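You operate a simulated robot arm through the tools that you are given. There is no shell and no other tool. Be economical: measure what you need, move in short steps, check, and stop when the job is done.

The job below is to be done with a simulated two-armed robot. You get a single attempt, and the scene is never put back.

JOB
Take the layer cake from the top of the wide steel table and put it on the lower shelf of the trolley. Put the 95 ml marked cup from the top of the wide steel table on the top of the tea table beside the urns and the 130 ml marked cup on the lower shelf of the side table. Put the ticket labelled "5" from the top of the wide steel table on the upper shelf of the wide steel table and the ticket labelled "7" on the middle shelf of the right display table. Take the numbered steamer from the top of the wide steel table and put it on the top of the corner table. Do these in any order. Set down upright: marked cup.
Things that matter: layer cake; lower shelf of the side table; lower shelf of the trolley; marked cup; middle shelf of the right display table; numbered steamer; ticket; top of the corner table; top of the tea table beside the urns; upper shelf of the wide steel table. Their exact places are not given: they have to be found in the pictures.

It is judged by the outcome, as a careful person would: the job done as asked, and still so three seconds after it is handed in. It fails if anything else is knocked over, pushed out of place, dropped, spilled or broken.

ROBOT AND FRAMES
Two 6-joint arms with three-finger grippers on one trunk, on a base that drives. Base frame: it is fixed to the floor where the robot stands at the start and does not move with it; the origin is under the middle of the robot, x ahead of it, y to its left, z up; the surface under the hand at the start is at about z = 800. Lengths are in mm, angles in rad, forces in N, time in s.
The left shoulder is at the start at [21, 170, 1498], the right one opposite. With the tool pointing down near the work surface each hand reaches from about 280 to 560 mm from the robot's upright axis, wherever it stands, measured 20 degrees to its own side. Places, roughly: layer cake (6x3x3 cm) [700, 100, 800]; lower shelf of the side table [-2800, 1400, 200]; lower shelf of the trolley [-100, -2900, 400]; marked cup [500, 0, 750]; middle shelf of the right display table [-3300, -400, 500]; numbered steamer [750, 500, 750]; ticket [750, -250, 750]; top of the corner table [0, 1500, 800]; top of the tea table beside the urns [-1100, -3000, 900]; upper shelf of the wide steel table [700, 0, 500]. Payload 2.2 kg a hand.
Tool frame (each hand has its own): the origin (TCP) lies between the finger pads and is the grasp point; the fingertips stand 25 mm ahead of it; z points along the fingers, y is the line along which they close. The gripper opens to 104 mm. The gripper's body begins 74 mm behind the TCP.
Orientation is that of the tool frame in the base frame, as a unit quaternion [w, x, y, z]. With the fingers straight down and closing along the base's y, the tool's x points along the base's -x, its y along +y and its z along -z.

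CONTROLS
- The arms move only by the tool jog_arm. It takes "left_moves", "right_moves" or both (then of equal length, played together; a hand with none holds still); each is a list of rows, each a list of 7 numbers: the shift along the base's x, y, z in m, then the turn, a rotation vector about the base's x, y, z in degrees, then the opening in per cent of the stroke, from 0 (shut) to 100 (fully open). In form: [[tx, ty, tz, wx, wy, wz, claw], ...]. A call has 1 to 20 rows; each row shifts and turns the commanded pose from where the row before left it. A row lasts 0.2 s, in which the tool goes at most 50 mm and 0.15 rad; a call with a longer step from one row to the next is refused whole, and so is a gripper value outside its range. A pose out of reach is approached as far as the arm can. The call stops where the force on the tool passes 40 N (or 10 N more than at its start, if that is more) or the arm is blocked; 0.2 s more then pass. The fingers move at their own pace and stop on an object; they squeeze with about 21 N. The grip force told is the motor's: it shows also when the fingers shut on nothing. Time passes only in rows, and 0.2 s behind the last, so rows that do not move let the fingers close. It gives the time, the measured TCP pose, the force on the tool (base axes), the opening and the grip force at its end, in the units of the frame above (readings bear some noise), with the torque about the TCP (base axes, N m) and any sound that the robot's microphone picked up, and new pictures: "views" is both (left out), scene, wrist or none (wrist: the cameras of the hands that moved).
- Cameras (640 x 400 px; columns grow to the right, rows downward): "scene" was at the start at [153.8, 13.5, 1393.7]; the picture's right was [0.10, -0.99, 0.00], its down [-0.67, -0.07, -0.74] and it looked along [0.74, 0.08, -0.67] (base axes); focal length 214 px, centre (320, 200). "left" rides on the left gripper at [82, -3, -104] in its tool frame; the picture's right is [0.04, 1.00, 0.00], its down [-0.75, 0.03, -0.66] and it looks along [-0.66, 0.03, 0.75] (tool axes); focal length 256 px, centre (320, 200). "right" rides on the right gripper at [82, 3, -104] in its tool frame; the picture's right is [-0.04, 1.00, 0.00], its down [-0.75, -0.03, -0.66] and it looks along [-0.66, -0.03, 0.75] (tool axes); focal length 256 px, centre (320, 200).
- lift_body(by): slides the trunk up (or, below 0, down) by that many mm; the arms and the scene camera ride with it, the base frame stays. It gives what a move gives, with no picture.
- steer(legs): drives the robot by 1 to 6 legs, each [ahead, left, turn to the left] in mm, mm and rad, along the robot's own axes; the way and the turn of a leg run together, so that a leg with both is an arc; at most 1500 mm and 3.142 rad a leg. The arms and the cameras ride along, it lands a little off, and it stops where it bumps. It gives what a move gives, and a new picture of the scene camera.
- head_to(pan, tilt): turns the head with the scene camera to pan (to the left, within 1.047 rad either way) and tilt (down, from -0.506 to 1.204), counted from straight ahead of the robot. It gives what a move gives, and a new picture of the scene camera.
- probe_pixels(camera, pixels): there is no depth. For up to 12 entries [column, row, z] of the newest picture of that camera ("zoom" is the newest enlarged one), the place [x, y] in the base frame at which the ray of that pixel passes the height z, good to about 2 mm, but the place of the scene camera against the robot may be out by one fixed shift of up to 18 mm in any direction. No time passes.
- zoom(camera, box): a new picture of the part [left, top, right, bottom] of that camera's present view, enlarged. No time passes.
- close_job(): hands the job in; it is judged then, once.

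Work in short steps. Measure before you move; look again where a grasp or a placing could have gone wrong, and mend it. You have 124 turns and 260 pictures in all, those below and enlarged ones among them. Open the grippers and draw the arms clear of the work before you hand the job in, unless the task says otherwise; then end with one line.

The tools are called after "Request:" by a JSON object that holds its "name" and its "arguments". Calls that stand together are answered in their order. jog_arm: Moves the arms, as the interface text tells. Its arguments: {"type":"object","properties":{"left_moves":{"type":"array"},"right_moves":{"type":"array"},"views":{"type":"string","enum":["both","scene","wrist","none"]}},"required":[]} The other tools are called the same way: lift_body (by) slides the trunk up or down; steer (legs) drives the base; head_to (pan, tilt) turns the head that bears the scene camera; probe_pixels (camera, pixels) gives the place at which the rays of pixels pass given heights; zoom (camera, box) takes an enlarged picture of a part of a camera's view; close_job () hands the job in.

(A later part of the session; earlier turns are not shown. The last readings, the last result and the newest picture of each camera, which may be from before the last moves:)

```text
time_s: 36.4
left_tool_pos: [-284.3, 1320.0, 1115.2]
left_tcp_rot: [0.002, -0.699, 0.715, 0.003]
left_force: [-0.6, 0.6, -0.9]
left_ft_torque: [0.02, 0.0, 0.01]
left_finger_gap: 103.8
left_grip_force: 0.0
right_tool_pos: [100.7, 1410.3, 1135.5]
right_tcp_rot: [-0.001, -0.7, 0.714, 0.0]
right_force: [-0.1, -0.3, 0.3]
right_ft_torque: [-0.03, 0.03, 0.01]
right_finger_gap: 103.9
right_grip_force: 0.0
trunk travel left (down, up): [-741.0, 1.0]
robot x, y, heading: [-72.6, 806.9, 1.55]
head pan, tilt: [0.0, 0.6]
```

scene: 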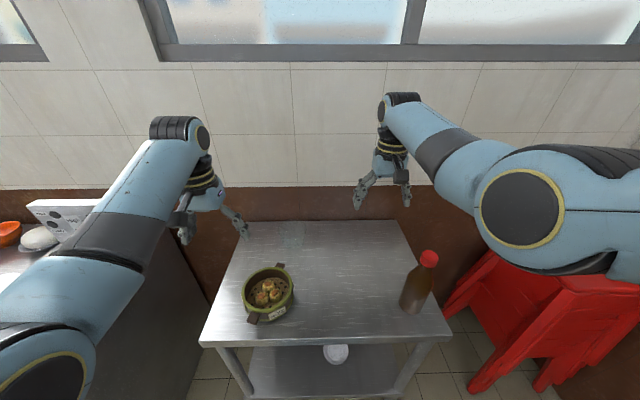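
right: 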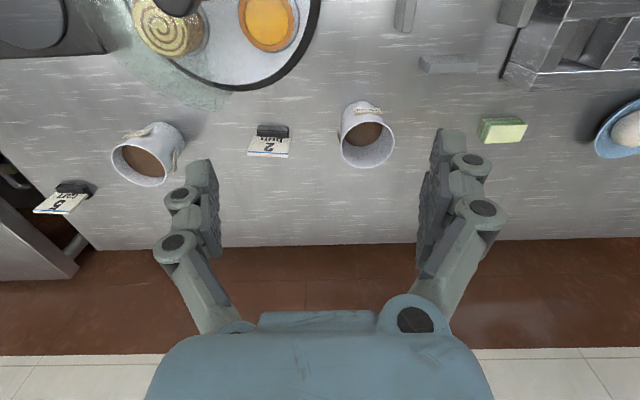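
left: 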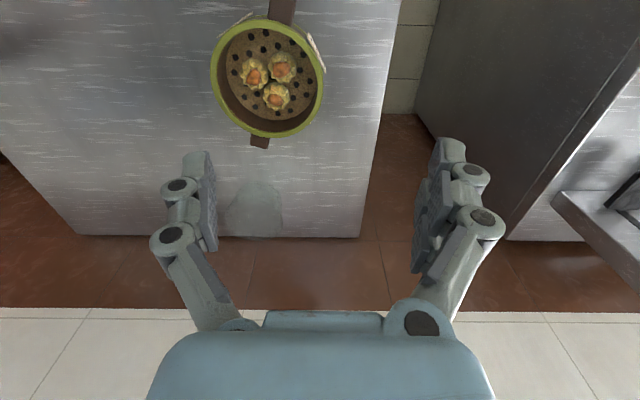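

The steamer stands well. Next is ticket "5": I drive back, turn to the wide table and go to its right part.

Request:
{"name": "steer", "arguments": {"legs": [[-560, 0, 0], [0, 0, -1.55], [0, -740, 0]]}}

Request:
{"name": "head_to", "arguments": {"pan": -0.3, "tilt": 0.8}}

```text
time_s: 47.2
left_tool_pos: [404.1, -295.0, 1115.2]
left_tcp_rot: [0.004, 0.02, 1.0, 0.0]
left_force: [0.9, -0.2, 0.0]
left_ft_torque: [0.01, 0.01, -0.01]
left_finger_gap: 104.0
left_grip_force: 0.0
right_tool_pos: [488.4, -683.7, 1135.9]
right_tcp_rot: [0.0, 0.02, 1.0, 0.0]
right_force: [-0.2, 0.3, -0.5]
right_ft_torque: [0.04, -0.01, 0.02]
right_finger_gap: 104.0
right_grip_force: 0.1
trunk travel left (down, up): [-741.0, 1.0]
robot x, y, heading: [-109.0, -504.7, -0.035]
head pan, tilt: [0.0, 0.6]
```

scene: 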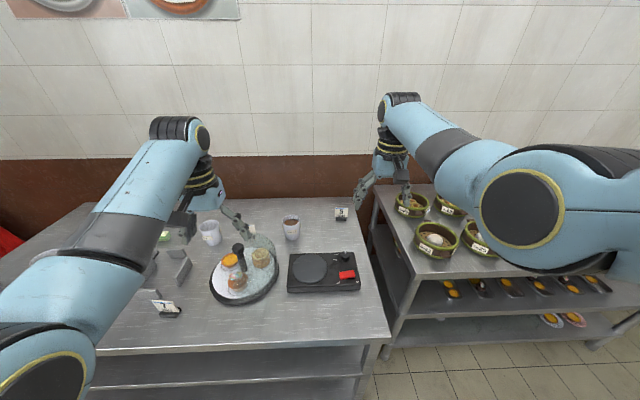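

```text
time_s: 48.0
left_tool_pos: [404.0, -294.8, 1115.1]
left_tcp_rot: [0.004, 0.02, 1.0, 0.0]
left_force: [-0.4, -0.6, -0.1]
left_ft_torque: [0.0, 0.03, -0.03]
left_finger_gap: 103.8
left_grip_force: 0.0
right_tool_pos: [489.1, -682.6, 1135.5]
right_tcp_rot: [-0.001, 0.019, 1.0, 0.0]
right_force: [1.3, 0.8, 0.6]
right_ft_torque: [-0.01, 0.01, 0.03]
right_finger_gap: 103.9
right_grip_force: 0.1
trunk travel left (down, up): [-741.0, 1.0]
robot x, y, heading: [-110.4, -502.1, -0.037]
head pan, tilt: [-0.3, 0.799]
```

scene: 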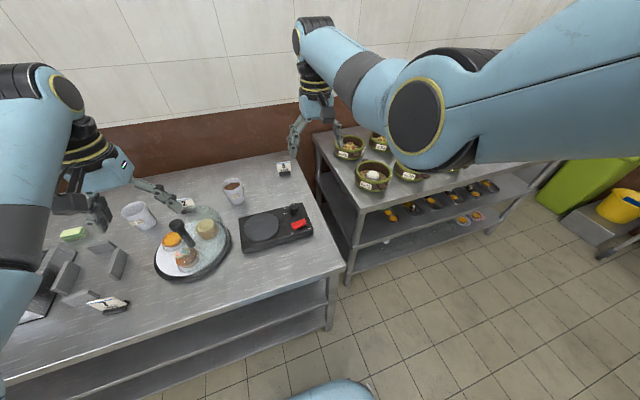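

I straighten the heading and go 155 mm ahead.

Request:
{"name": "steer", "arguments": {"legs": [[0, 0, 0.036], [155, 0, 0]]}}

Request:
{"name": "zoom", "arguments": {"camera": "scene", "box": [180, 130, 380, 260]}}

```text
time_s: 49.8
left_tool_pos: [553.0, -280.5, 1114.5]
left_tcp_rot: [0.005, 0.004, 1.0, 0.0]
left_force: [-0.3, -0.1, -1.1]
left_ft_torque: [0.0, 0.01, 0.02]
left_finger_gap: 104.1
left_grip_force: 0.1
right_tool_pos: [650.6, -666.9, 1135.6]
right_tcp_rot: [0.0, 0.004, 1.0, 0.0]
right_force: [0.3, -0.5, -0.1]
right_ft_torque: [-0.03, -0.02, 0.01]
right_finger_gap: 103.8
right_grip_force: 0.0
trunk travel left (down, up): [-741.0, 1.0]
robot x, y, heading: [42.3, -503.3, -0.012]
head pan, tilt: [-0.3, 0.799]
```

scene: 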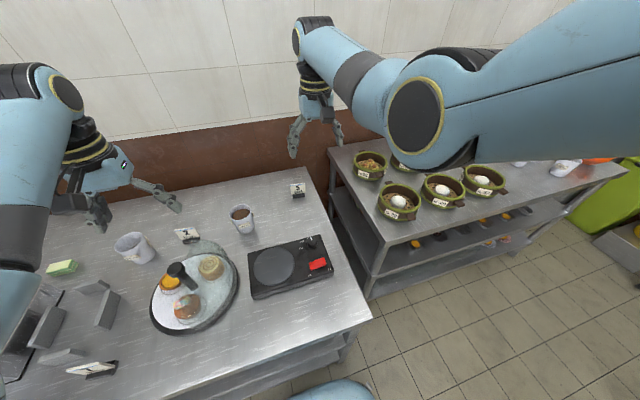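

```text
3.08 times, centred on (280, 195) of scene
```

zoom: 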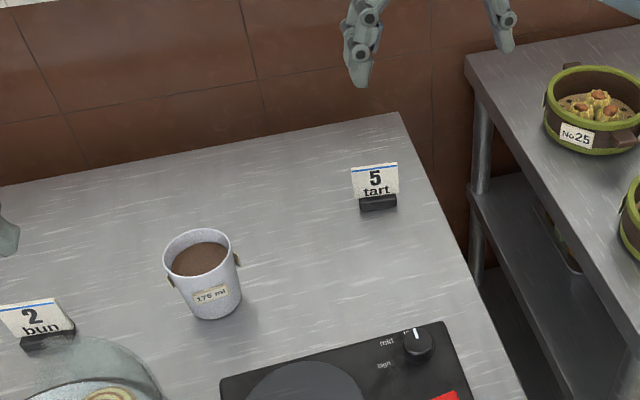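

I pitch the right hand forward by 48° so that it can reach the far ticket, and look through its camera.

Request:
{"name": "jog_arm", "arguments": {"right_moves": [[0, 0.005, 0, 0, -8, 0, 100], [0, 0.005, 0, 0, -8, 0, 100], [0, 0.005, 0, 0, -8, 0, 100], [0, 0.005, 0, 0, -8, 0, 100], [0, 0, 0, 0, -8, 0, 100], [0, 0, 0, 0, -8, 0, 100]], "views": "wrist"}}

```text
time_s: 51.4
left_tool_pos: [555.3, -279.7, 1114.4]
left_tcp_rot: [0.003, 0.004, 1.0, 0.0]
left_force: [0.8, 0.1, -0.3]
left_ft_torque: [0.05, 0.0, 0.0]
left_finger_gap: 104.2
left_grip_force: 0.0
right_tool_pos: [658.2, -702.4, 1137.9]
right_tcp_rot: [0.414, -0.004, 0.909, -0.048]
right_force: [0.3, 0.3, 0.7]
right_ft_torque: [-0.01, 0.0, -0.01]
right_finger_gap: 104.1
right_grip_force: 0.1
trunk travel left (down, up): [-741.0, 1.0]
robot x, y, heading: [42.0, -502.1, -0.011]
head pan, tilt: [-0.3, 0.799]
stopped in row 6 (right hand): the arm was blocked; the commanded pose is now the measured one
```

right: 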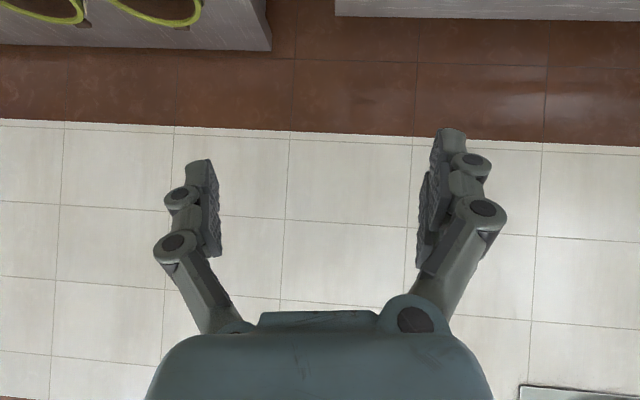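

The turn stopped at 48°. I check the arm's posture in the scene camera.

Request:
{"name": "head_to", "arguments": {"pan": -0.5, "tilt": 0.5}}

```text
time_s: 52.2
left_tool_pos: [553.6, -281.2, 1114.4]
left_tcp_rot: [0.004, 0.005, 1.0, 0.0]
left_force: [0.4, -0.6, 0.1]
left_ft_torque: [0.02, 0.0, -0.01]
left_finger_gap: 104.1
left_grip_force: 0.2
right_tool_pos: [658.1, -704.0, 1138.8]
right_tcp_rot: [0.414, -0.003, 0.909, -0.048]
right_force: [0.0, 0.6, -0.5]
right_ft_torque: [0.01, -0.01, 0.01]
right_finger_gap: 103.9
right_grip_force: 0.1
trunk travel left (down, up): [-741.0, 1.0]
robot x, y, heading: [40.8, -505.1, -0.011]
head pan, tilt: [-0.499, 0.499]
```

scene: 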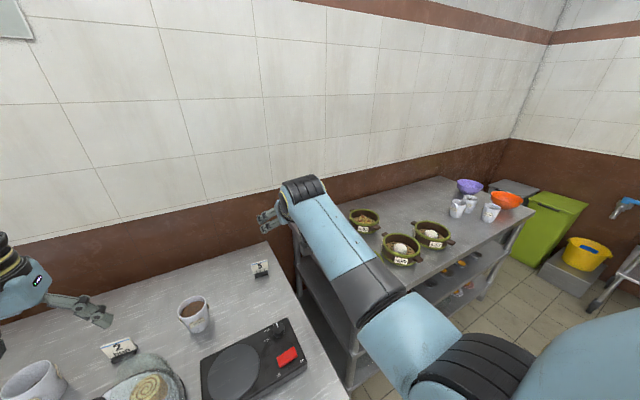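

The elbow hangs low with a short reach. I undo the pitch and correct the small roll; then I will lower the trunk, extend, and pitch with the arm stretched out.

Request:
{"name": "jog_arm", "arguments": {"right_moves": [[0, 0.01, 0, 2.5, 0, 1.2, 100], [0, 0.01, 0, 2.5, 0, 1.1, 100], [0, 0.01, 0, 0, 8, 0, 100], [0, 0.01, 0, 0, 8, 0, 100], [0, 0.01, 0, 0, 8, 0, 100], [0, 0.01, 0, 0, 8, 0, 100], [0, 0, 0, 0, 8, 0, 100], [0, 0, 0.0, 0, 8, 0, 100]], "views": "none"}}

Request:
{"name": "jog_arm", "arguments": {"right_moves": [[0.02, 0, 0.04, 0, 0, 0, 100], [0.02, 0, 0.04, 0, 0, 0, 100], [0.02, 0, 0.04, 0, 0, 0, 100], [0, 0, 0.02, 0, 0, 0, 100]], "views": "none"}}

```text
time_s: 54.0
left_tool_pos: [554.5, -281.1, 1115.0]
left_tcp_rot: [0.003, 0.005, 1.0, 0.0]
left_force: [0.1, -0.5, 0.2]
left_ft_torque: [0.02, -0.01, -0.02]
left_finger_gap: 104.2
left_grip_force: 0.1
right_tool_pos: [659.0, -642.5, 1138.8]
right_tcp_rot: [0.007, -0.002, 1.0, 0.002]
right_force: [0.5, 0.0, -0.2]
right_ft_torque: [-0.05, 0.0, 0.01]
right_finger_gap: 104.2
right_grip_force: 0.1
trunk travel left (down, up): [-741.0, 1.0]
robot x, y, heading: [46.0, -503.2, -0.007]
head pan, tilt: [-0.499, 0.499]
```

```text
time_s: 55.0
left_tool_pos: [553.7, -280.5, 1114.3]
left_tcp_rot: [0.004, 0.005, 1.0, 0.001]
left_force: [-0.4, 0.2, 0.9]
left_ft_torque: [0.01, 0.03, -0.01]
left_finger_gap: 103.9
left_grip_force: 0.0
right_tool_pos: [714.3, -643.9, 1278.6]
right_tcp_rot: [0.009, -0.003, 1.0, 0.002]
right_force: [-0.7, 0.3, -0.5]
right_ft_torque: [0.01, -0.01, 0.02]
right_finger_gap: 104.1
right_grip_force: 0.1
right hand out of reach, approached as far as the arm can: row 3
trunk travel left (down, up): [-741.0, 1.0]
robot x, y, heading: [41.6, -503.9, -0.012]
head pan, tilt: [-0.499, 0.499]
```

The hand is stretched out at (714,-644,1279). I now pitch it 40° while advancing, and raise the left hand 250 mm so that it stays clear when the trunk goes down.

Request:
{"name": "jog_arm", "arguments": {"right_moves": [[0.022, 0, 0.002, 0, -8, 0, 100], [0.022, 0, 0.006, 0, -8, 0, 100], [0.021, 0, 0.01, 0, -8, 0, 100], [0.018, 0, 0.013, 0, -8, 0, 100], [0.015, 0, 0.016, 0, -8, 0, 100]], "left_moves": [[-0.01, 0, 0.05, 0, 0, 0, 100], [-0.01, 0, 0.05, 0, 0, 0, 100], [-0.01, 0, 0.05, 0, 0, 0, 100], [-0.01, 0, 0.05, 0, 0, 0, 100], [-0.01, 0, 0.05, 0, 0, 0, 100]], "views": "scene"}}

```text
refused: row 1 steps farther than a row can; nothing moved
```

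Request:
{"name": "jog_arm", "arguments": {"right_moves": [[0.022, 0, 0.002, 0, -8, 0, 100], [0.022, 0, 0.006, 0, -8, 0, 100], [0.021, 0, 0.01, 0, -8, 0, 100], [0.018, 0, 0.013, 0, -8, 0, 100], [0.015, 0, 0.016, 0, -8, 0, 100]], "left_moves": [[-0.01, 0, 0.048, 0, 0, 0, 100], [-0.01, 0, 0.048, 0, 0, 0, 100], [-0.01, 0, 0.048, 0, 0, 0, 100], [-0.01, 0, 0.048, 0, 0, 0, 100], [-0.01, 0, 0.048, 0, 0, 0, 100]], "views": "scene"}}

```text
time_s: 56.2
left_tool_pos: [618.5, -289.3, 1212.6]
left_tcp_rot: [0.004, 0.004, 1.0, 0.0]
left_force: [0.7, -0.3, 0.2]
left_ft_torque: [0.01, 0.0, 0.01]
left_finger_gap: 103.9
left_grip_force: 0.1
left hand out of reach, approached as far as the arm can: row 1, 2, 3, 4, 5
right_tool_pos: [815.3, -644.2, 1325.1]
right_tcp_rot: [0.351, -0.003, 0.936, 0.001]
right_force: [0.2, -0.2, -0.2]
right_ft_torque: [-0.06, -0.01, 0.0]
right_finger_gap: 103.9
right_grip_force: 0.0
trunk travel left (down, up): [-741.0, 1.0]
robot x, y, heading: [44.3, -502.1, -0.009]
head pan, tilt: [-0.499, 0.499]
```

scene: 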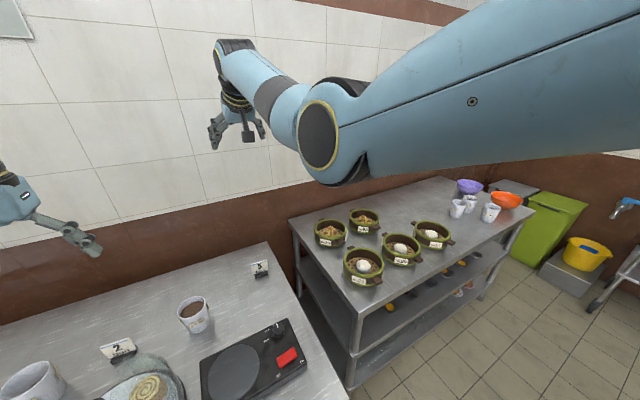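

The left hand needs more stretch to go high; I send it 150 mm ahead at that height.

Request:
{"name": "jog_arm", "arguments": {"left_moves": [[0.045, 0, 0.0, 0, 0, 0, 100], [0.045, 0, 0.0, 0, 0, 0, 100], [0.045, 0, 0, 0, 0, 0, 100], [0.02, 0, 0, 0, 0, 0, 100]], "views": "none"}}

```text
time_s: 57.2
left_tool_pos: [716.6, -289.8, 1213.5]
left_tcp_rot: [0.004, 0.005, 1.0, 0.0]
left_force: [0.4, -0.3, 0.1]
left_ft_torque: [0.02, 0.01, 0.0]
left_finger_gap: 104.0
left_grip_force: 0.1
left hand out of reach, approached as far as the arm can: row 3, 4
right_tool_pos: [812.7, -642.2, 1325.8]
right_tcp_rot: [0.351, -0.003, 0.936, 0.001]
right_force: [0.5, -0.3, 0.3]
right_ft_torque: [-0.03, -0.01, 0.03]
right_finger_gap: 104.1
right_grip_force: 0.1
trunk travel left (down, up): [-741.0, 1.0]
robot x, y, heading: [43.5, -501.0, -0.007]
head pan, tilt: [-0.499, 0.499]
```

Request:
{"name": "jog_arm", "arguments": {"left_moves": [[-0.01, 0, 0.045, 0, 0, 0, 100], [-0.01, 0, 0.045, 0, 0, 0, 100], [-0.005, 0, 0.045, 0, 0, 0, 100]], "views": "none"}}

```text
time_s: 58.0
left_tool_pos: [694.7, -290.4, 1343.3]
left_tcp_rot: [0.003, 0.006, 1.0, -0.001]
left_force: [0.1, 0.0, -0.4]
left_ft_torque: [0.07, -0.01, -0.03]
left_finger_gap: 103.9
left_grip_force: 0.1
right_tool_pos: [813.8, -643.9, 1325.2]
right_tcp_rot: [0.35, -0.003, 0.937, 0.001]
right_force: [0.1, -0.4, -0.6]
right_ft_torque: [0.01, -0.05, 0.0]
right_finger_gap: 103.9
right_grip_force: 0.0
trunk travel left (down, up): [-741.0, 1.0]
robot x, y, heading: [43.3, -506.8, -0.01]
head pan, tilt: [-0.499, 0.499]
```

Both hands are high and stretched. I lower the trunk 350 mm and view with the right wrist camera.

Request:
{"name": "lift_body", "arguments": {"by": -350}}

Request:
{"name": "jog_arm", "arguments": {"right_moves": [[0, 0, -0.02, 0, 0, 0, 70]]}}

```text
time_s: 61.4
left_tool_pos: [696.3, -290.4, 954.9]
left_tcp_rot: [-0.027, 0.005, 1.0, 0.0]
left_force: [-0.8, 0.1, 0.1]
left_ft_torque: [0.03, 0.01, 0.02]
left_finger_gap: 104.0
left_grip_force: 0.0
right_tool_pos: [813.5, -643.2, 976.4]
right_tcp_rot: [0.35, -0.003, 0.937, 0.001]
right_force: [-0.5, 0.3, 0.8]
right_ft_torque: [-0.02, 0.01, 0.05]
right_finger_gap: 104.0
right_grip_force: 0.1
trunk travel left (down, up): [-391.0, 351.0]
robot x, y, heading: [43.0, -507.4, -0.007]
head pan, tilt: [-0.499, 0.499]
```

```text
time_s: 61.8
left_tool_pos: [695.7, -290.4, 954.0]
left_tcp_rot: [-0.027, 0.004, 1.0, 0.0]
left_force: [0.7, 0.2, 0.1]
left_ft_torque: [0.01, 0.03, -0.03]
left_finger_gap: 103.8
left_grip_force: 0.0
right_tool_pos: [814.3, -642.7, 954.9]
right_tcp_rot: [0.349, -0.004, 0.937, 0.001]
right_force: [-0.1, -0.2, 0.9]
right_ft_torque: [-0.05, -0.02, -0.01]
right_finger_gap: 72.5
right_grip_force: 0.0
trunk travel left (down, up): [-391.0, 351.0]
robot x, y, heading: [43.4, -501.8, -0.006]
head pan, tilt: [-0.499, 0.499]
```

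scene: 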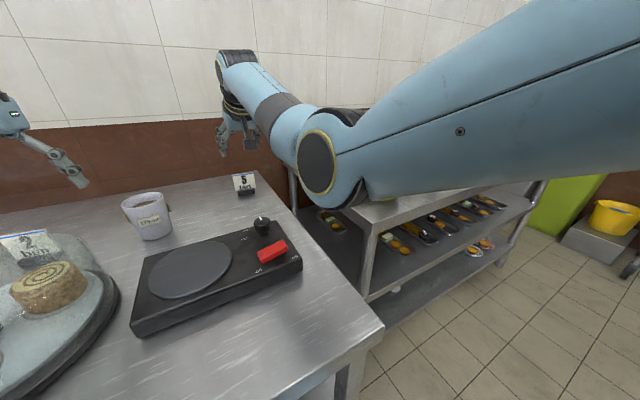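
right: 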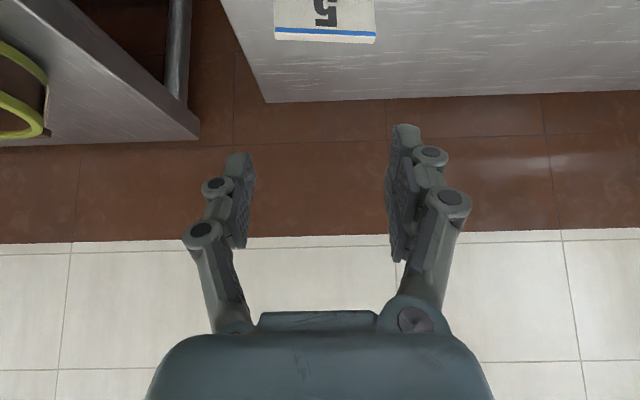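

The ticket is at the picture's top (325,20), nearer than the hand. I draw back 50 mm and up 40 mm to see it fully.

Request:
{"name": "jog_arm", "arguments": {"right_moves": [[-0.03, 0, 0.02, 0, 0, 0, 70], [-0.02, 0, 0.02, 0, 0, 0, 70]], "views": "wrist"}}

```text
time_s: 62.4
left_tool_pos: [696.8, -290.7, 955.0]
left_tcp_rot: [-0.026, 0.005, 1.0, 0.0]
left_force: [1.0, 0.1, 0.4]
left_ft_torque: [-0.04, 0.02, -0.03]
left_finger_gap: 103.8
left_grip_force: 0.1
right_tool_pos: [763.3, -645.1, 994.6]
right_tcp_rot: [0.35, -0.003, 0.937, 0.002]
right_force: [-0.4, -0.1, -0.1]
right_ft_torque: [-0.05, 0.0, 0.04]
right_finger_gap: 72.8
right_grip_force: 0.0
trunk travel left (down, up): [-391.0, 351.0]
robot x, y, heading: [43.0, -502.8, -0.006]
head pan, tilt: [-0.499, 0.499]
```

right: 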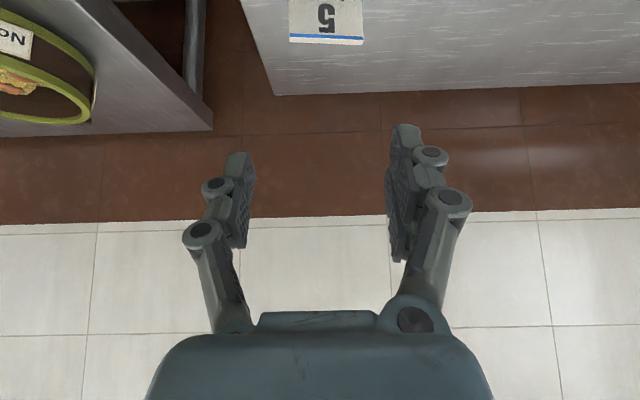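

The base is still out of view, so I use the scene camera on the ticket.

Request:
{"name": "head_to", "arguments": {"pan": -0.3, "tilt": 0.5}}

Request:
{"name": "zoom", "arguments": {"camera": "scene", "box": [240, 130, 360, 220]}}

```text
time_s: 63.1
left_tool_pos: [697.0, -288.8, 955.1]
left_tcp_rot: [-0.027, 0.005, 1.0, 0.001]
left_force: [0.3, 0.3, 0.0]
left_ft_torque: [0.01, 0.03, 0.02]
left_finger_gap: 103.7
left_grip_force: 0.1
right_tool_pos: [764.2, -644.9, 994.3]
right_tcp_rot: [0.35, -0.003, 0.937, 0.001]
right_force: [1.2, 0.3, -0.2]
right_ft_torque: [-0.01, 0.02, 0.03]
right_finger_gap: 72.6
right_grip_force: 0.1
trunk travel left (down, up): [-391.0, 351.0]
robot x, y, heading: [41.0, -503.7, -0.011]
head pan, tilt: [-0.3, 0.499]
```

scene: 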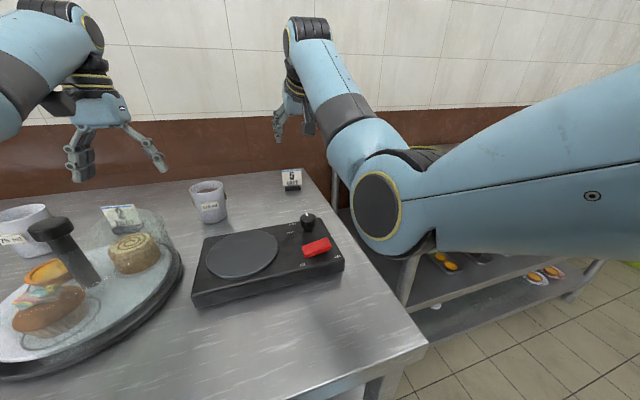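

```text
4.44 times, centred on (300, 175) of scene
```

zoom: 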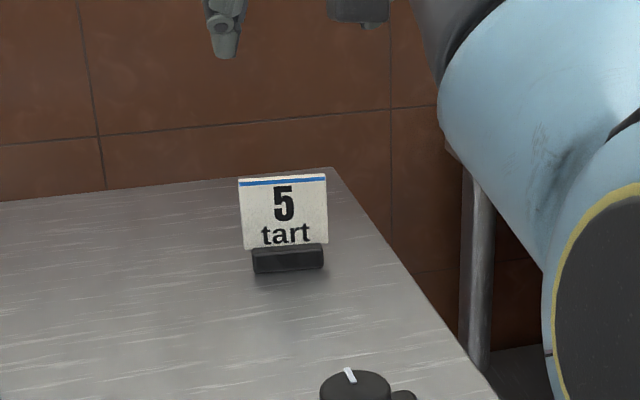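

Request:
{"name": "probe_pixels", "arguments": {"camera": "zoom", "pixels": [[256, 273, 800], [323, 270, 800], [252, 250, 815], [323, 245, 815], [240, 180, 855], [326, 175, 855], [244, 249, 820], [328, 243, 820]]}}

Request:
{"name": "probe_pixels", "arguments": {"camera": "right", "pixels": [[290, 41, 850], [362, 44, 850], [290, 41, 860], [362, 44, 860]]}}

```text
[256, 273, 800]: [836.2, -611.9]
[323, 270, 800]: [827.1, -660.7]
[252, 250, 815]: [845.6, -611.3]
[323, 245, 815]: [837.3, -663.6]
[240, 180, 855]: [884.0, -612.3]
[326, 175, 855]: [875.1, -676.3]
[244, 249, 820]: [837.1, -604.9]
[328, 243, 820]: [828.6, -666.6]
```

```text
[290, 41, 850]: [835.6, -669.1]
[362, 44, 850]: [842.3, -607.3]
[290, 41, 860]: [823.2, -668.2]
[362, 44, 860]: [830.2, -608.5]
```

The ticket's base is about 50 mm wide, card 62 mm, centred near (815,-638), turned about 7°. I move above it with that yaw.

Request:
{"name": "jog_arm", "arguments": {"right_moves": [[0.025, 0.004, -0.03, 0, 0, -3.5, 85], [0.023, 0.004, -0.03, 0, 0, -3.5, 85], [0, 0, -0.03, 0, 0, 0, 85]]}}

Request:
{"name": "zoom", "arguments": {"camera": "scene", "box": [240, 100, 380, 220]}}

```text
time_s: 63.9
left_tool_pos: [696.3, -290.1, 954.0]
left_tcp_rot: [-0.027, 0.005, 1.0, 0.001]
left_force: [0.0, -0.2, -0.5]
left_ft_torque: [0.0, -0.02, 0.0]
left_finger_gap: 103.9
left_grip_force: 0.1
right_tool_pos: [812.3, -633.9, 904.8]
right_tcp_rot: [0.349, 0.055, 0.935, -0.02]
right_force: [-0.1, 0.6, -0.3]
right_ft_torque: [0.01, 0.0, 0.02]
right_finger_gap: 88.1
right_grip_force: 0.0
trunk travel left (down, up): [-391.0, 351.0]
robot x, y, heading: [46.1, -505.2, -0.011]
head pan, tilt: [-0.3, 0.499]
```

scene: 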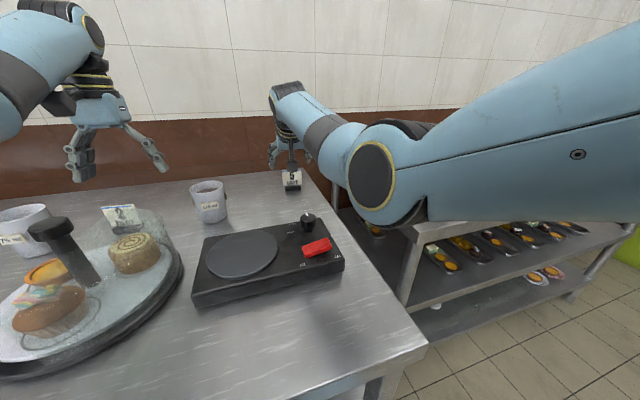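
right: 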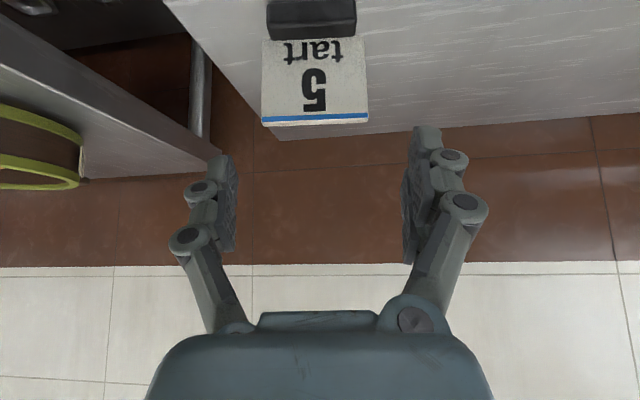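

```text
3.33 times, centred on (310, 160) of scene
```

zoom: 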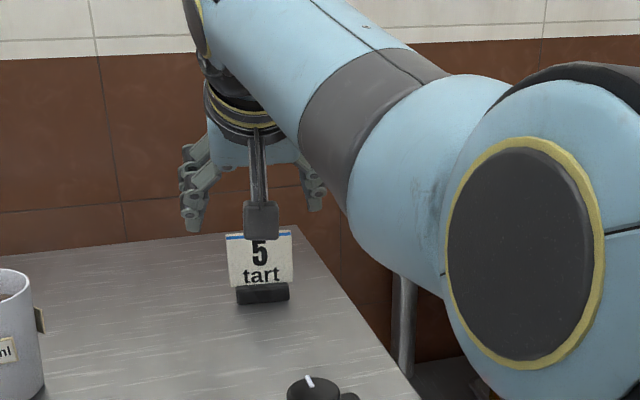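

The hand is aligned over the ticket; the wrist camera hangs low in front, so I check it will clear the stove knob at (308,222).

Request:
{"name": "probe_pixels", "arguments": {"camera": "scene", "pixels": [[308, 216, 880], [308, 222, 870], [316, 230, 860], [289, 206, 850], [335, 240, 850]]}}

Request:
{"name": "probe_pixels", "arguments": {"camera": "right", "pixels": [[262, 123, 850], [368, 121, 850], [269, 38, 818], [356, 36, 818], [269, 0, 815], [353, 0, 815]]}}

```text
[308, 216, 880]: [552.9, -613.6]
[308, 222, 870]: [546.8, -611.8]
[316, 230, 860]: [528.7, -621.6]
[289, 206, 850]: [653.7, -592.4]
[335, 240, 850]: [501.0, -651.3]
```

```text
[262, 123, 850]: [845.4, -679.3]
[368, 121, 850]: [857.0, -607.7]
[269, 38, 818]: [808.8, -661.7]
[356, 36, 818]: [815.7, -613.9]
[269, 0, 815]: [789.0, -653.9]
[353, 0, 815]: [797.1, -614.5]
```

Clear: the stove ends at x≈635. I come down to TCP z≈835 and close on the ticket.

Request:
{"name": "jog_arm", "arguments": {"right_moves": [[0.005, -0.003, -0.03, 0, 0, 0, 85], [0.005, -0.002, -0.025, 0, 0, 0, 85], [0.0, 0, -0.014, 0, 0, 0, 85], [0, 0, 0, 0, 0, 0, 60], [0, 0, 0, 0, 0, 0, 30], [0, 0, 0, 0, 0, 0, 20], [0, 0, 0, 0, 0, 0, 20]]}}

```text
time_s: 65.5
left_tool_pos: [696.2, -290.5, 955.0]
left_tcp_rot: [-0.026, 0.005, 1.0, -0.001]
left_force: [-1.0, 0.1, -0.3]
left_ft_torque: [0.0, -0.01, 0.0]
left_finger_gap: 104.1
left_grip_force: 0.0
right_tool_pos: [822.4, -640.5, 835.6]
right_tcp_rot: [0.349, 0.054, 0.935, -0.021]
right_force: [0.9, -0.5, 0.9]
right_ft_torque: [-0.08, -0.05, 0.02]
right_finger_gap: 60.0
right_grip_force: 20.7
trunk travel left (down, up): [-391.0, 351.0]
robot x, y, heading: [44.2, -504.2, -0.009]
head pan, tilt: [-0.3, 0.499]
```

scene: 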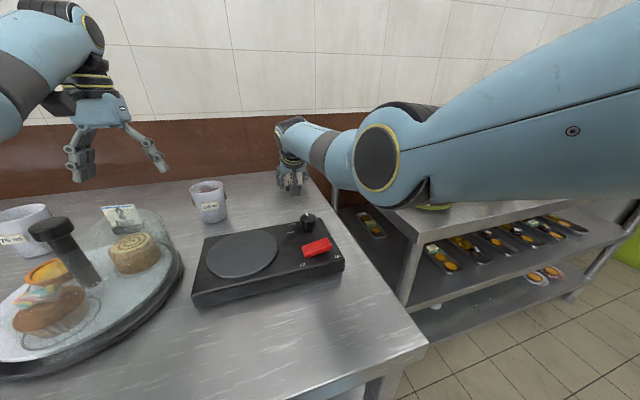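
right: 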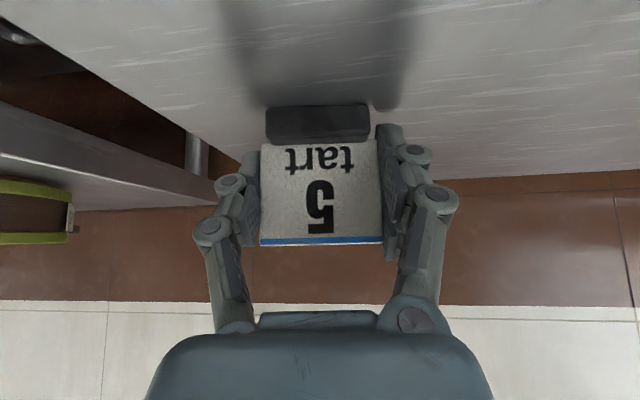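

The ticket is held by its card edges (60 mm, 20.7 N). I lift by trunk 150 mm and back the robot away 330 mm.

Request:
{"name": "lift_body", "arguments": {"by": 150}}

Request:
{"name": "steer", "arguments": {"legs": [[-330, 0, 0]]}}

```text
time_s: 67.3
left_tool_pos: [696.0, -290.2, 1105.1]
left_tcp_rot: [-0.028, 0.006, 1.0, -0.001]
left_force: [-0.5, -0.2, 0.9]
left_ft_torque: [-0.01, 0.01, 0.02]
left_finger_gap: 104.2
left_grip_force: 0.0
right_tool_pos: [820.8, -639.5, 985.4]
right_tcp_rot: [0.35, 0.054, 0.935, -0.02]
right_force: [-0.6, -0.1, -1.2]
right_ft_torque: [0.03, -0.02, -0.03]
right_finger_gap: 59.8
right_grip_force: 21.3
trunk travel left (down, up): [-541.0, 201.0]
robot x, y, heading: [38.7, -502.4, -0.006]
head pan, tilt: [-0.3, 0.499]
```

```text
time_s: 69.5
left_tool_pos: [371.2, -289.7, 1105.9]
left_tcp_rot: [-0.026, 0.006, 1.0, 0.0]
left_force: [-1.3, -0.9, 0.1]
left_ft_torque: [-0.01, -0.02, 0.03]
left_finger_gap: 104.0
left_grip_force: 0.1
right_tool_pos: [493.1, -638.9, 987.5]
right_tcp_rot: [0.349, 0.056, 0.935, -0.021]
right_force: [0.4, 0.1, -0.8]
right_ft_torque: [-0.02, -0.01, 0.01]
right_finger_gap: 59.9
right_grip_force: 21.3
trunk travel left (down, up): [-541.0, 201.0]
robot x, y, heading: [-278.0, -501.7, -0.012]
head pan, tilt: [-0.3, 0.499]
```

scene: 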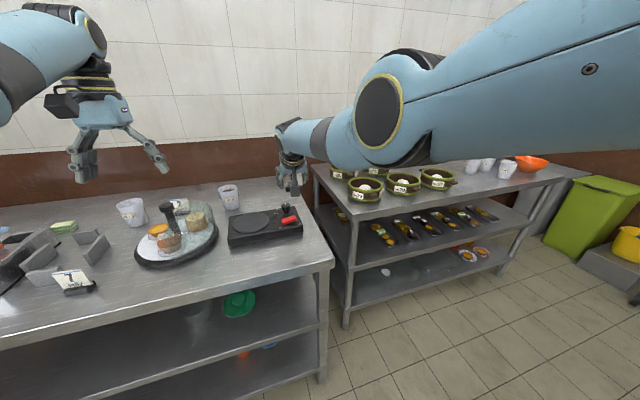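

The wide table has an upper and a lower shelf with some bowls. I back off 370 mm more and lower the trunk to see inside.

Request:
{"name": "steer", "arguments": {"legs": [[-370, 0, 0]]}}

Request:
{"name": "lift_body", "arguments": {"by": -250}}

Request:
{"name": "head_to", "arguments": {"pan": 0.25, "tilt": 0.4}}

```text
time_s: 71.8
left_tool_pos: [0.4, -289.6, 1106.1]
left_tcp_rot: [-0.026, 0.013, 1.0, 0.001]
left_force: [-0.6, 0.3, 0.0]
left_ft_torque: [-0.01, -0.02, 0.01]
left_finger_gap: 104.1
left_grip_force: 0.1
right_tool_pos: [120.1, -641.6, 988.0]
right_tcp_rot: [0.349, 0.062, 0.935, -0.023]
right_force: [-0.4, -0.6, -0.3]
right_ft_torque: [0.0, -0.02, 0.0]
right_finger_gap: 59.7
right_grip_force: 21.4
trunk travel left (down, up): [-541.0, 201.0]
robot x, y, heading: [-656.7, -494.5, -0.025]
head pan, tilt: [-0.3, 0.499]
```

scene: 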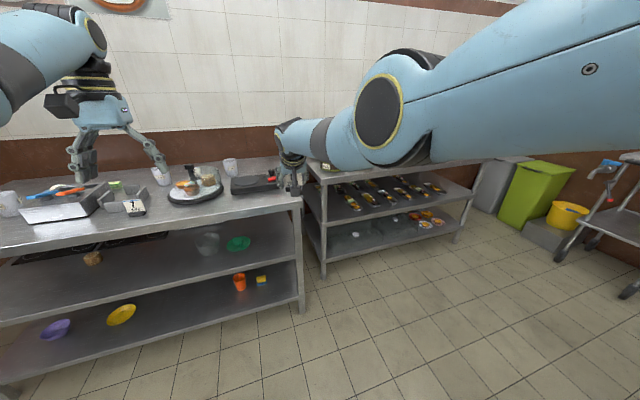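

```text
time_s: 74.4
left_tool_pos: [2.3, -289.5, 812.1]
left_tcp_rot: [-0.061, 0.013, 0.998, 0.0]
left_force: [-0.3, 0.7, 1.0]
left_ft_torque: [0.03, 0.0, -0.02]
left_finger_gap: 104.2
left_grip_force: 0.0
right_tool_pos: [120.3, -640.9, 736.8]
right_tcp_rot: [0.35, 0.062, 0.934, -0.023]
right_force: [-0.2, 0.9, -1.1]
right_ft_torque: [-0.02, -0.02, 0.03]
right_finger_gap: 59.9
right_grip_force: 20.6
trunk travel left (down, up): [-291.0, 451.0]
robot x, y, heading: [-658.0, -491.9, -0.027]
head pan, tilt: [-0.3, 0.499]
```

```text
time_s: 75.4
left_tool_pos: [1.8, -288.9, 812.3]
left_tcp_rot: [-0.061, 0.013, 0.998, 0.001]
left_force: [0.0, 0.2, -0.6]
left_ft_torque: [-0.01, 0.01, 0.0]
left_finger_gap: 104.0
left_grip_force: 0.0
right_tool_pos: [120.4, -641.9, 735.4]
right_tcp_rot: [0.35, 0.06, 0.935, -0.022]
right_force: [1.0, 0.1, -0.4]
right_ft_torque: [0.0, 0.02, 0.01]
right_finger_gap: 60.1
right_grip_force: 20.9
trunk travel left (down, up): [-291.0, 451.0]
robot x, y, heading: [-652.9, -490.7, -0.024]
head pan, tilt: [0.25, 0.4]
```

scene: 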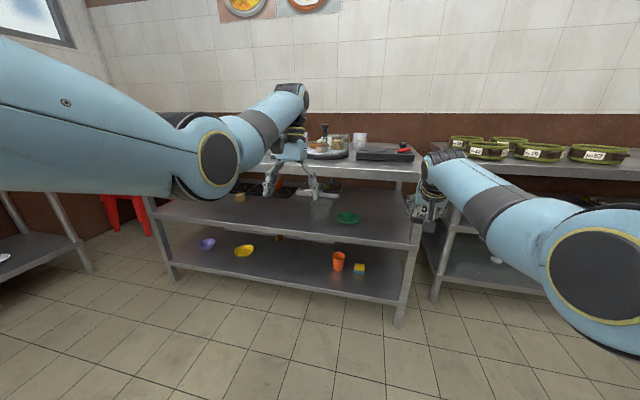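

I find the shelf height by matching the shelf's front edge (x≈312) at candidate heights.

Request:
{"name": "probe_pixels", "arguments": {"camera": "scene", "pixels": [[280, 227, 400], [280, 227, 450], [280, 227, 500], [280, 227, 550], [380, 240, 500], [380, 240, 450], [420, 178, 800], [398, 322, 0], [280, 281, 200], [280, 281, 150], [412, 243, 450], [412, 243, 500]]}}

Request:
{"name": "zoom", "arguments": {"camera": "scene", "box": [140, 120, 460, 330]}}

```text
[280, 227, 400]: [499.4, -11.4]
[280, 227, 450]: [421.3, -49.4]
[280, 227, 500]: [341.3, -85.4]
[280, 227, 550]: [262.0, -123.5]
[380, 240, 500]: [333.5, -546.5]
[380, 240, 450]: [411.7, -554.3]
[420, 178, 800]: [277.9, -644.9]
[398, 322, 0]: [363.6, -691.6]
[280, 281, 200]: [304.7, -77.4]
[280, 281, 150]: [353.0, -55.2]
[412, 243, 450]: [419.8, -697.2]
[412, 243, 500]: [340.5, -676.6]
```

```text
1.90 times, centred on (300, 225) of scene
```

zoom: 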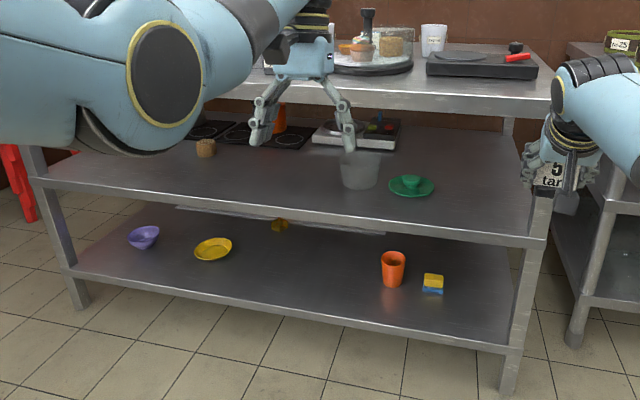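

The upper shelf is at z≈515, with free room to the right of the green bowl. I raise and draw in the left hand, and bring the right hand down to shelf height in front of the table.

Request:
{"name": "jog_arm", "arguments": {"left_moves": [[-0.02, 0, 0.045, 0, -3, 0, 100], [-0.02, 0, 0.045, 0, -3, 0, 100], [-0.02, 0, 0.045, 0, 0, 0, 100], [-0.02, 0, 0.045, 0, 0, 0, 100], [-0.02, 0, 0.04, 0, 0, 0, 100]], "right_moves": [[-0.018, 0.01, -0.03, 0, 0, 0, 20], [-0.018, 0.01, -0.03, 0, 0, 0, 20], [-0.018, 0.01, -0.03, 0, 0, 0, 20], [-0.018, 0.01, -0.03, 0, 0, 0, 20], [-0.01, 0.01, -0.03, 0, 0, 0, 20]]}}

Request:
{"name": "head_to", "arguments": {"pan": -0.1, "tilt": 0.45}}

```text
time_s: 76.6
left_tool_pos: [43.8, -299.6, 1002.3]
left_tcp_rot: [-0.009, 0.012, 1.0, 0.001]
left_force: [-0.5, 0.1, -0.5]
left_ft_torque: [0.01, -0.01, 0.02]
left_finger_gap: 104.1
left_grip_force: 0.0
left hand out of reach, approached as far as the arm can: row 1, 2, 3, 4, 5
right_tool_pos: [39.4, -592.4, 587.0]
right_tcp_rot: [0.349, 0.061, 0.935, -0.025]
right_force: [0.8, 0.8, -0.4]
right_ft_torque: [0.02, -0.02, 0.01]
right_finger_gap: 60.1
right_grip_force: 20.8
trunk travel left (down, up): [-291.0, 451.0]
robot x, y, heading: [-656.4, -490.6, -0.026]
head pan, tilt: [0.25, 0.4]
```

scene: 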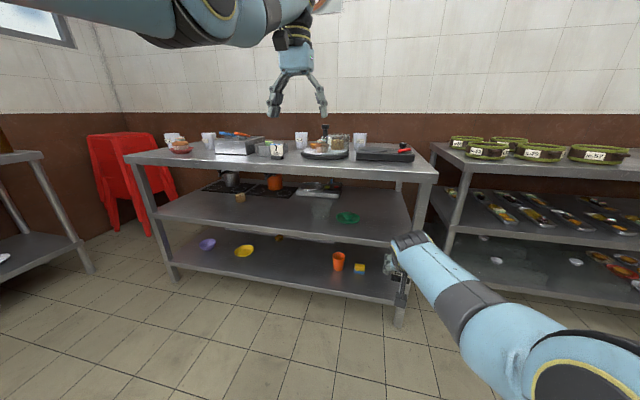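
right: 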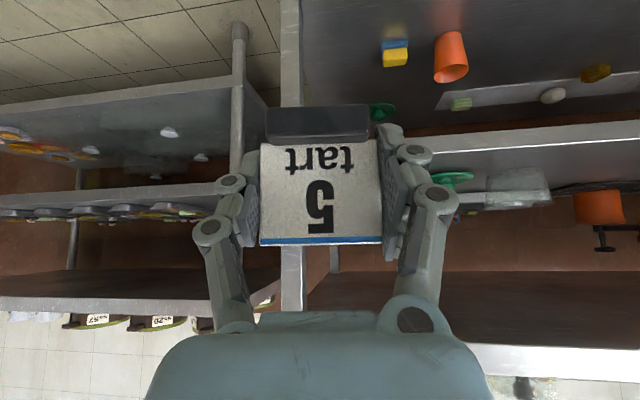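
left: 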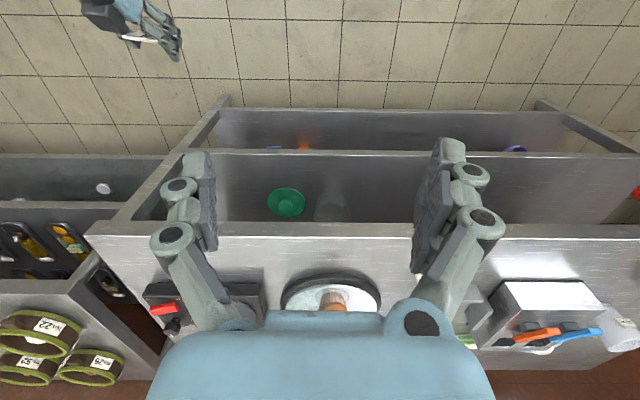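

```text
time_s: 77.4
left_tool_pos: [44.2, -299.9, 1000.8]
left_tcp_rot: [-0.009, 0.012, 1.0, 0.001]
left_force: [0.0, 0.2, 0.0]
left_ft_torque: [-0.03, -0.02, 0.0]
left_finger_gap: 104.3
left_grip_force: 0.1
right_tool_pos: [40.7, -592.4, 587.0]
right_tcp_rot: [0.35, 0.061, 0.935, -0.024]
right_force: [0.8, -0.1, -1.0]
right_ft_torque: [0.0, -0.02, 0.02]
right_finger_gap: 59.8
right_grip_force: 20.9
trunk travel left (down, up): [-291.0, 451.0]
robot x, y, heading: [-654.3, -490.4, -0.027]
head pan, tilt: [-0.099, 0.45]
```

scene: 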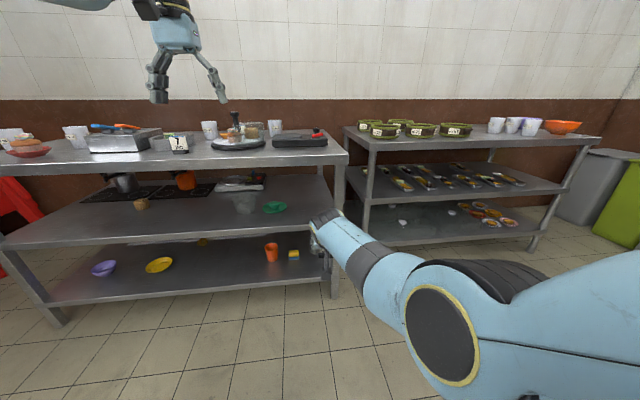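

Request:
{"name": "probe_pixels", "arguments": {"camera": "scene", "pixels": [[275, 213, 515], [287, 208, 515], [333, 240, 515], [338, 222, 515], [310, 240, 515], [345, 160, 800]]}}

Request:
{"name": "probe_pixels", "arguments": {"camera": "left", "pixels": [[287, 152, 515], [180, 155, 515], [302, 202, 515], [270, 202, 515], [300, 225, 800], [130, 225, 515]]}}

```text
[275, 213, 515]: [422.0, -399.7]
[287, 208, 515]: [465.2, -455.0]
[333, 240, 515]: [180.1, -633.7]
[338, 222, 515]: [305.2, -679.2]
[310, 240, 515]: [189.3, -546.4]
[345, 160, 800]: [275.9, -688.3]
```

```text
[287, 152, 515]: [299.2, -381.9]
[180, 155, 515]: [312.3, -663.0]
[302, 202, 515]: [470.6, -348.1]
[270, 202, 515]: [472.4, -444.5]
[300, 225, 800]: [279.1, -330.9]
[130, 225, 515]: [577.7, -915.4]
```

The shelf edge is at x≈300, z≈515. I lower 22 mm and creep 290 mm ahead, 30 mm left, so the ticket enters just over the shelf.

Request:
{"name": "jog_arm", "arguments": {"right_moves": [[0, 0, -0.022, 0, 0, 0, 20]], "views": "none"}}

Request:
{"name": "steer", "arguments": {"legs": [[270, 30, 0.026]]}}

Request:
{"name": "jog_arm", "arguments": {"right_moves": [[0, 0, 0, 0, 0, 0, 20]], "views": "wrist"}}

```text
time_s: 77.8
left_tool_pos: [44.8, -300.1, 1001.5]
left_tcp_rot: [-0.008, 0.012, 1.0, 0.001]
left_force: [-0.3, -0.2, -0.2]
left_ft_torque: [0.05, 0.01, 0.0]
left_finger_gap: 104.1
left_grip_force: 0.1
right_tool_pos: [39.1, -588.7, 566.0]
right_tcp_rot: [0.35, 0.061, 0.935, -0.022]
right_force: [0.1, 0.2, 0.2]
right_ft_torque: [0.02, 0.02, -0.04]
right_finger_gap: 59.8
right_grip_force: 20.3
trunk travel left (down, up): [-291.0, 451.0]
robot x, y, heading: [-653.6, -493.1, -0.024]
head pan, tilt: [-0.099, 0.45]
```

```text
time_s: 79.7
left_tool_pos: [307.1, -253.7, 1002.6]
left_tcp_rot: [-0.01, -0.001, 1.0, 0.002]
left_force: [0.1, 0.2, 0.0]
left_ft_torque: [0.04, 0.0, 0.04]
left_finger_gap: 103.6
left_grip_force: 0.1
right_tool_pos: [308.8, -544.1, 566.0]
right_tcp_rot: [0.349, 0.048, 0.936, -0.018]
right_force: [0.5, 0.6, -0.9]
right_ft_torque: [0.05, 0.01, 0.0]
right_finger_gap: 60.1
right_grip_force: 21.0
trunk travel left (down, up): [-291.0, 451.0]
robot x, y, heading: [-386.9, -465.6, 0.003]
head pan, tilt: [-0.099, 0.45]
```

scene: 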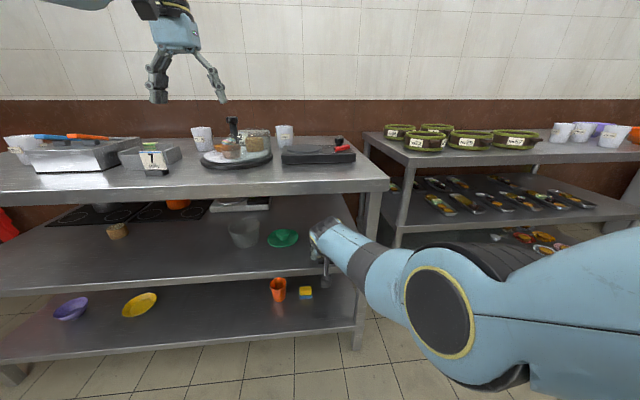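

```text
time_s: 80.1
left_tool_pos: [305.7, -252.7, 1002.2]
left_tcp_rot: [-0.009, -0.001, 1.0, 0.001]
left_force: [0.1, 0.1, 0.8]
left_ft_torque: [0.01, 0.0, 0.0]
left_finger_gap: 103.9
left_grip_force: 0.0
right_tool_pos: [307.7, -544.3, 564.8]
right_tcp_rot: [0.35, 0.048, 0.936, -0.018]
right_force: [0.1, 0.0, -0.2]
right_ft_torque: [0.01, 0.02, 0.0]
right_finger_gap: 59.7
right_grip_force: 20.6
trunk travel left (down, up): [-291.0, 451.0]
robot x, y, heading: [-385.2, -463.3, -0.003]
head pan, tilt: [-0.099, 0.45]
```

right: 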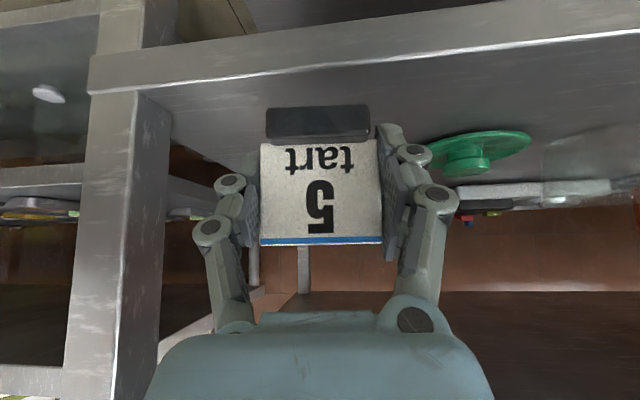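

The ticket is just above the shelf's edge with nothing in the way. I drive 50 mm further.

Request:
{"name": "steer", "arguments": {"legs": [[55, 0, 0]]}}

Request:
{"name": "jog_arm", "arguments": {"right_moves": [[0, 0, -0.006, 0, 0, 0, 20], [0, 0, 0, 0, 0, 0, 20]], "views": "wrist"}}

```text
time_s: 81.0
left_tool_pos: [361.3, -254.4, 1000.7]
left_tcp_rot: [-0.009, -0.001, 1.0, 0.0]
left_force: [0.3, 0.4, -0.2]
left_ft_torque: [-0.01, 0.04, -0.01]
left_finger_gap: 104.1
left_grip_force: 0.1
right_tool_pos: [362.1, -545.2, 564.3]
right_tcp_rot: [0.349, 0.048, 0.936, -0.018]
right_force: [0.0, -0.5, -0.4]
right_ft_torque: [0.02, 0.02, 0.0]
right_finger_gap: 60.0
right_grip_force: 21.2
trunk travel left (down, up): [-291.0, 451.0]
robot x, y, heading: [-332.3, -467.9, -0.0]
head pan, tilt: [-0.099, 0.45]
```

scene: 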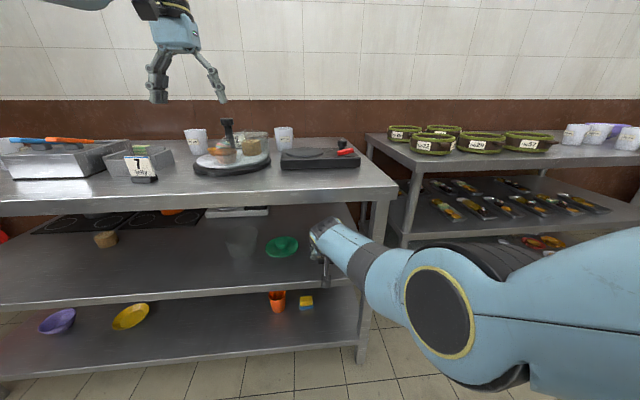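

```text
time_s: 81.6
left_tool_pos: [359.7, -254.0, 1002.6]
left_tcp_rot: [-0.009, -0.001, 1.0, 0.001]
left_force: [0.0, 0.1, 0.0]
left_ft_torque: [0.0, 0.03, -0.03]
left_finger_gap: 103.8
left_grip_force: 0.1
right_tool_pos: [363.1, -546.6, 559.2]
right_tcp_rot: [0.349, 0.048, 0.936, -0.018]
right_force: [-1.6, 0.8, -0.5]
right_ft_torque: [0.02, 0.0, -0.03]
right_finger_gap: 60.2
right_grip_force: 21.3
trunk travel left (down, up): [-291.0, 451.0]
robot x, y, heading: [-334.0, -466.2, -0.001]
head pan, tilt: [-0.099, 0.45]
```

right: 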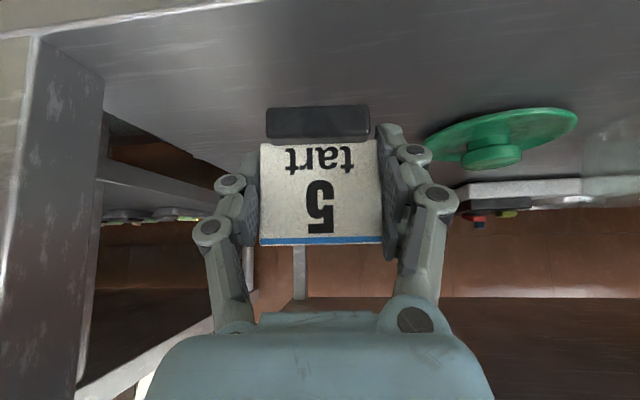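

The ticket is well over the shelf. I lower in small steps watching the force.

Request:
{"name": "jog_arm", "arguments": {"right_moves": [[0, 0, -0.003, 0, 0, 0, 20], [0, 0, -0.003, 0, 0, 0, 20], [0, 0, 0, 0, 0, 0, 20]], "views": "none"}}

Request:
{"name": "jog_arm", "arguments": {"right_moves": [[0, 0, -0.003, 0, 0, 0, 20], [0, 0, 0, 0, 0, 0, 20]], "views": "wrist"}}

```text
time_s: 82.4
left_tool_pos: [359.7, -254.0, 1000.9]
left_tcp_rot: [-0.008, -0.001, 1.0, 0.001]
left_force: [0.0, -0.1, 0.1]
left_ft_torque: [-0.01, 0.0, -0.01]
left_finger_gap: 104.3
left_grip_force: 0.1
right_tool_pos: [363.1, -544.7, 554.4]
right_tcp_rot: [0.349, 0.049, 0.936, -0.018]
right_force: [-0.1, -0.5, -0.8]
right_ft_torque: [-0.01, -0.02, -0.02]
right_finger_gap: 59.7
right_grip_force: 20.9
trunk travel left (down, up): [-291.0, 451.0]
robot x, y, heading: [-335.6, -470.0, -0.001]
head pan, tilt: [-0.099, 0.45]
```

```text
time_s: 83.0
left_tool_pos: [359.6, -252.9, 1001.1]
left_tcp_rot: [-0.009, -0.001, 1.0, 0.0]
left_force: [0.5, -0.6, 0.6]
left_ft_torque: [0.01, -0.01, 0.0]
left_finger_gap: 104.2
left_grip_force: 0.1
right_tool_pos: [360.9, -544.5, 549.7]
right_tcp_rot: [0.35, 0.048, 0.935, -0.018]
right_force: [0.1, 0.0, -1.2]
right_ft_torque: [0.0, 0.02, 0.01]
right_finger_gap: 60.3
right_grip_force: 20.7
trunk travel left (down, up): [-291.0, 451.0]
robot x, y, heading: [-336.7, -465.8, 0.001]
head pan, tilt: [-0.099, 0.45]
```

right: 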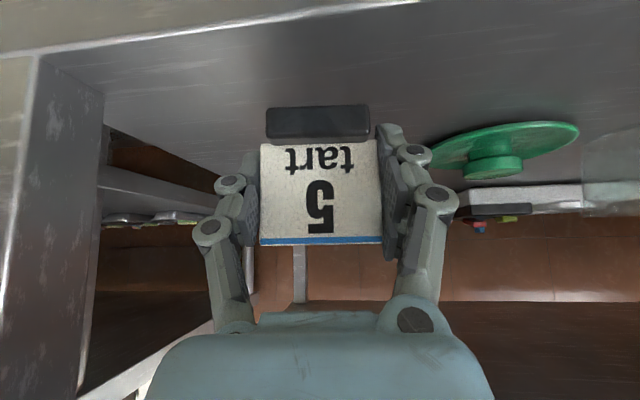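

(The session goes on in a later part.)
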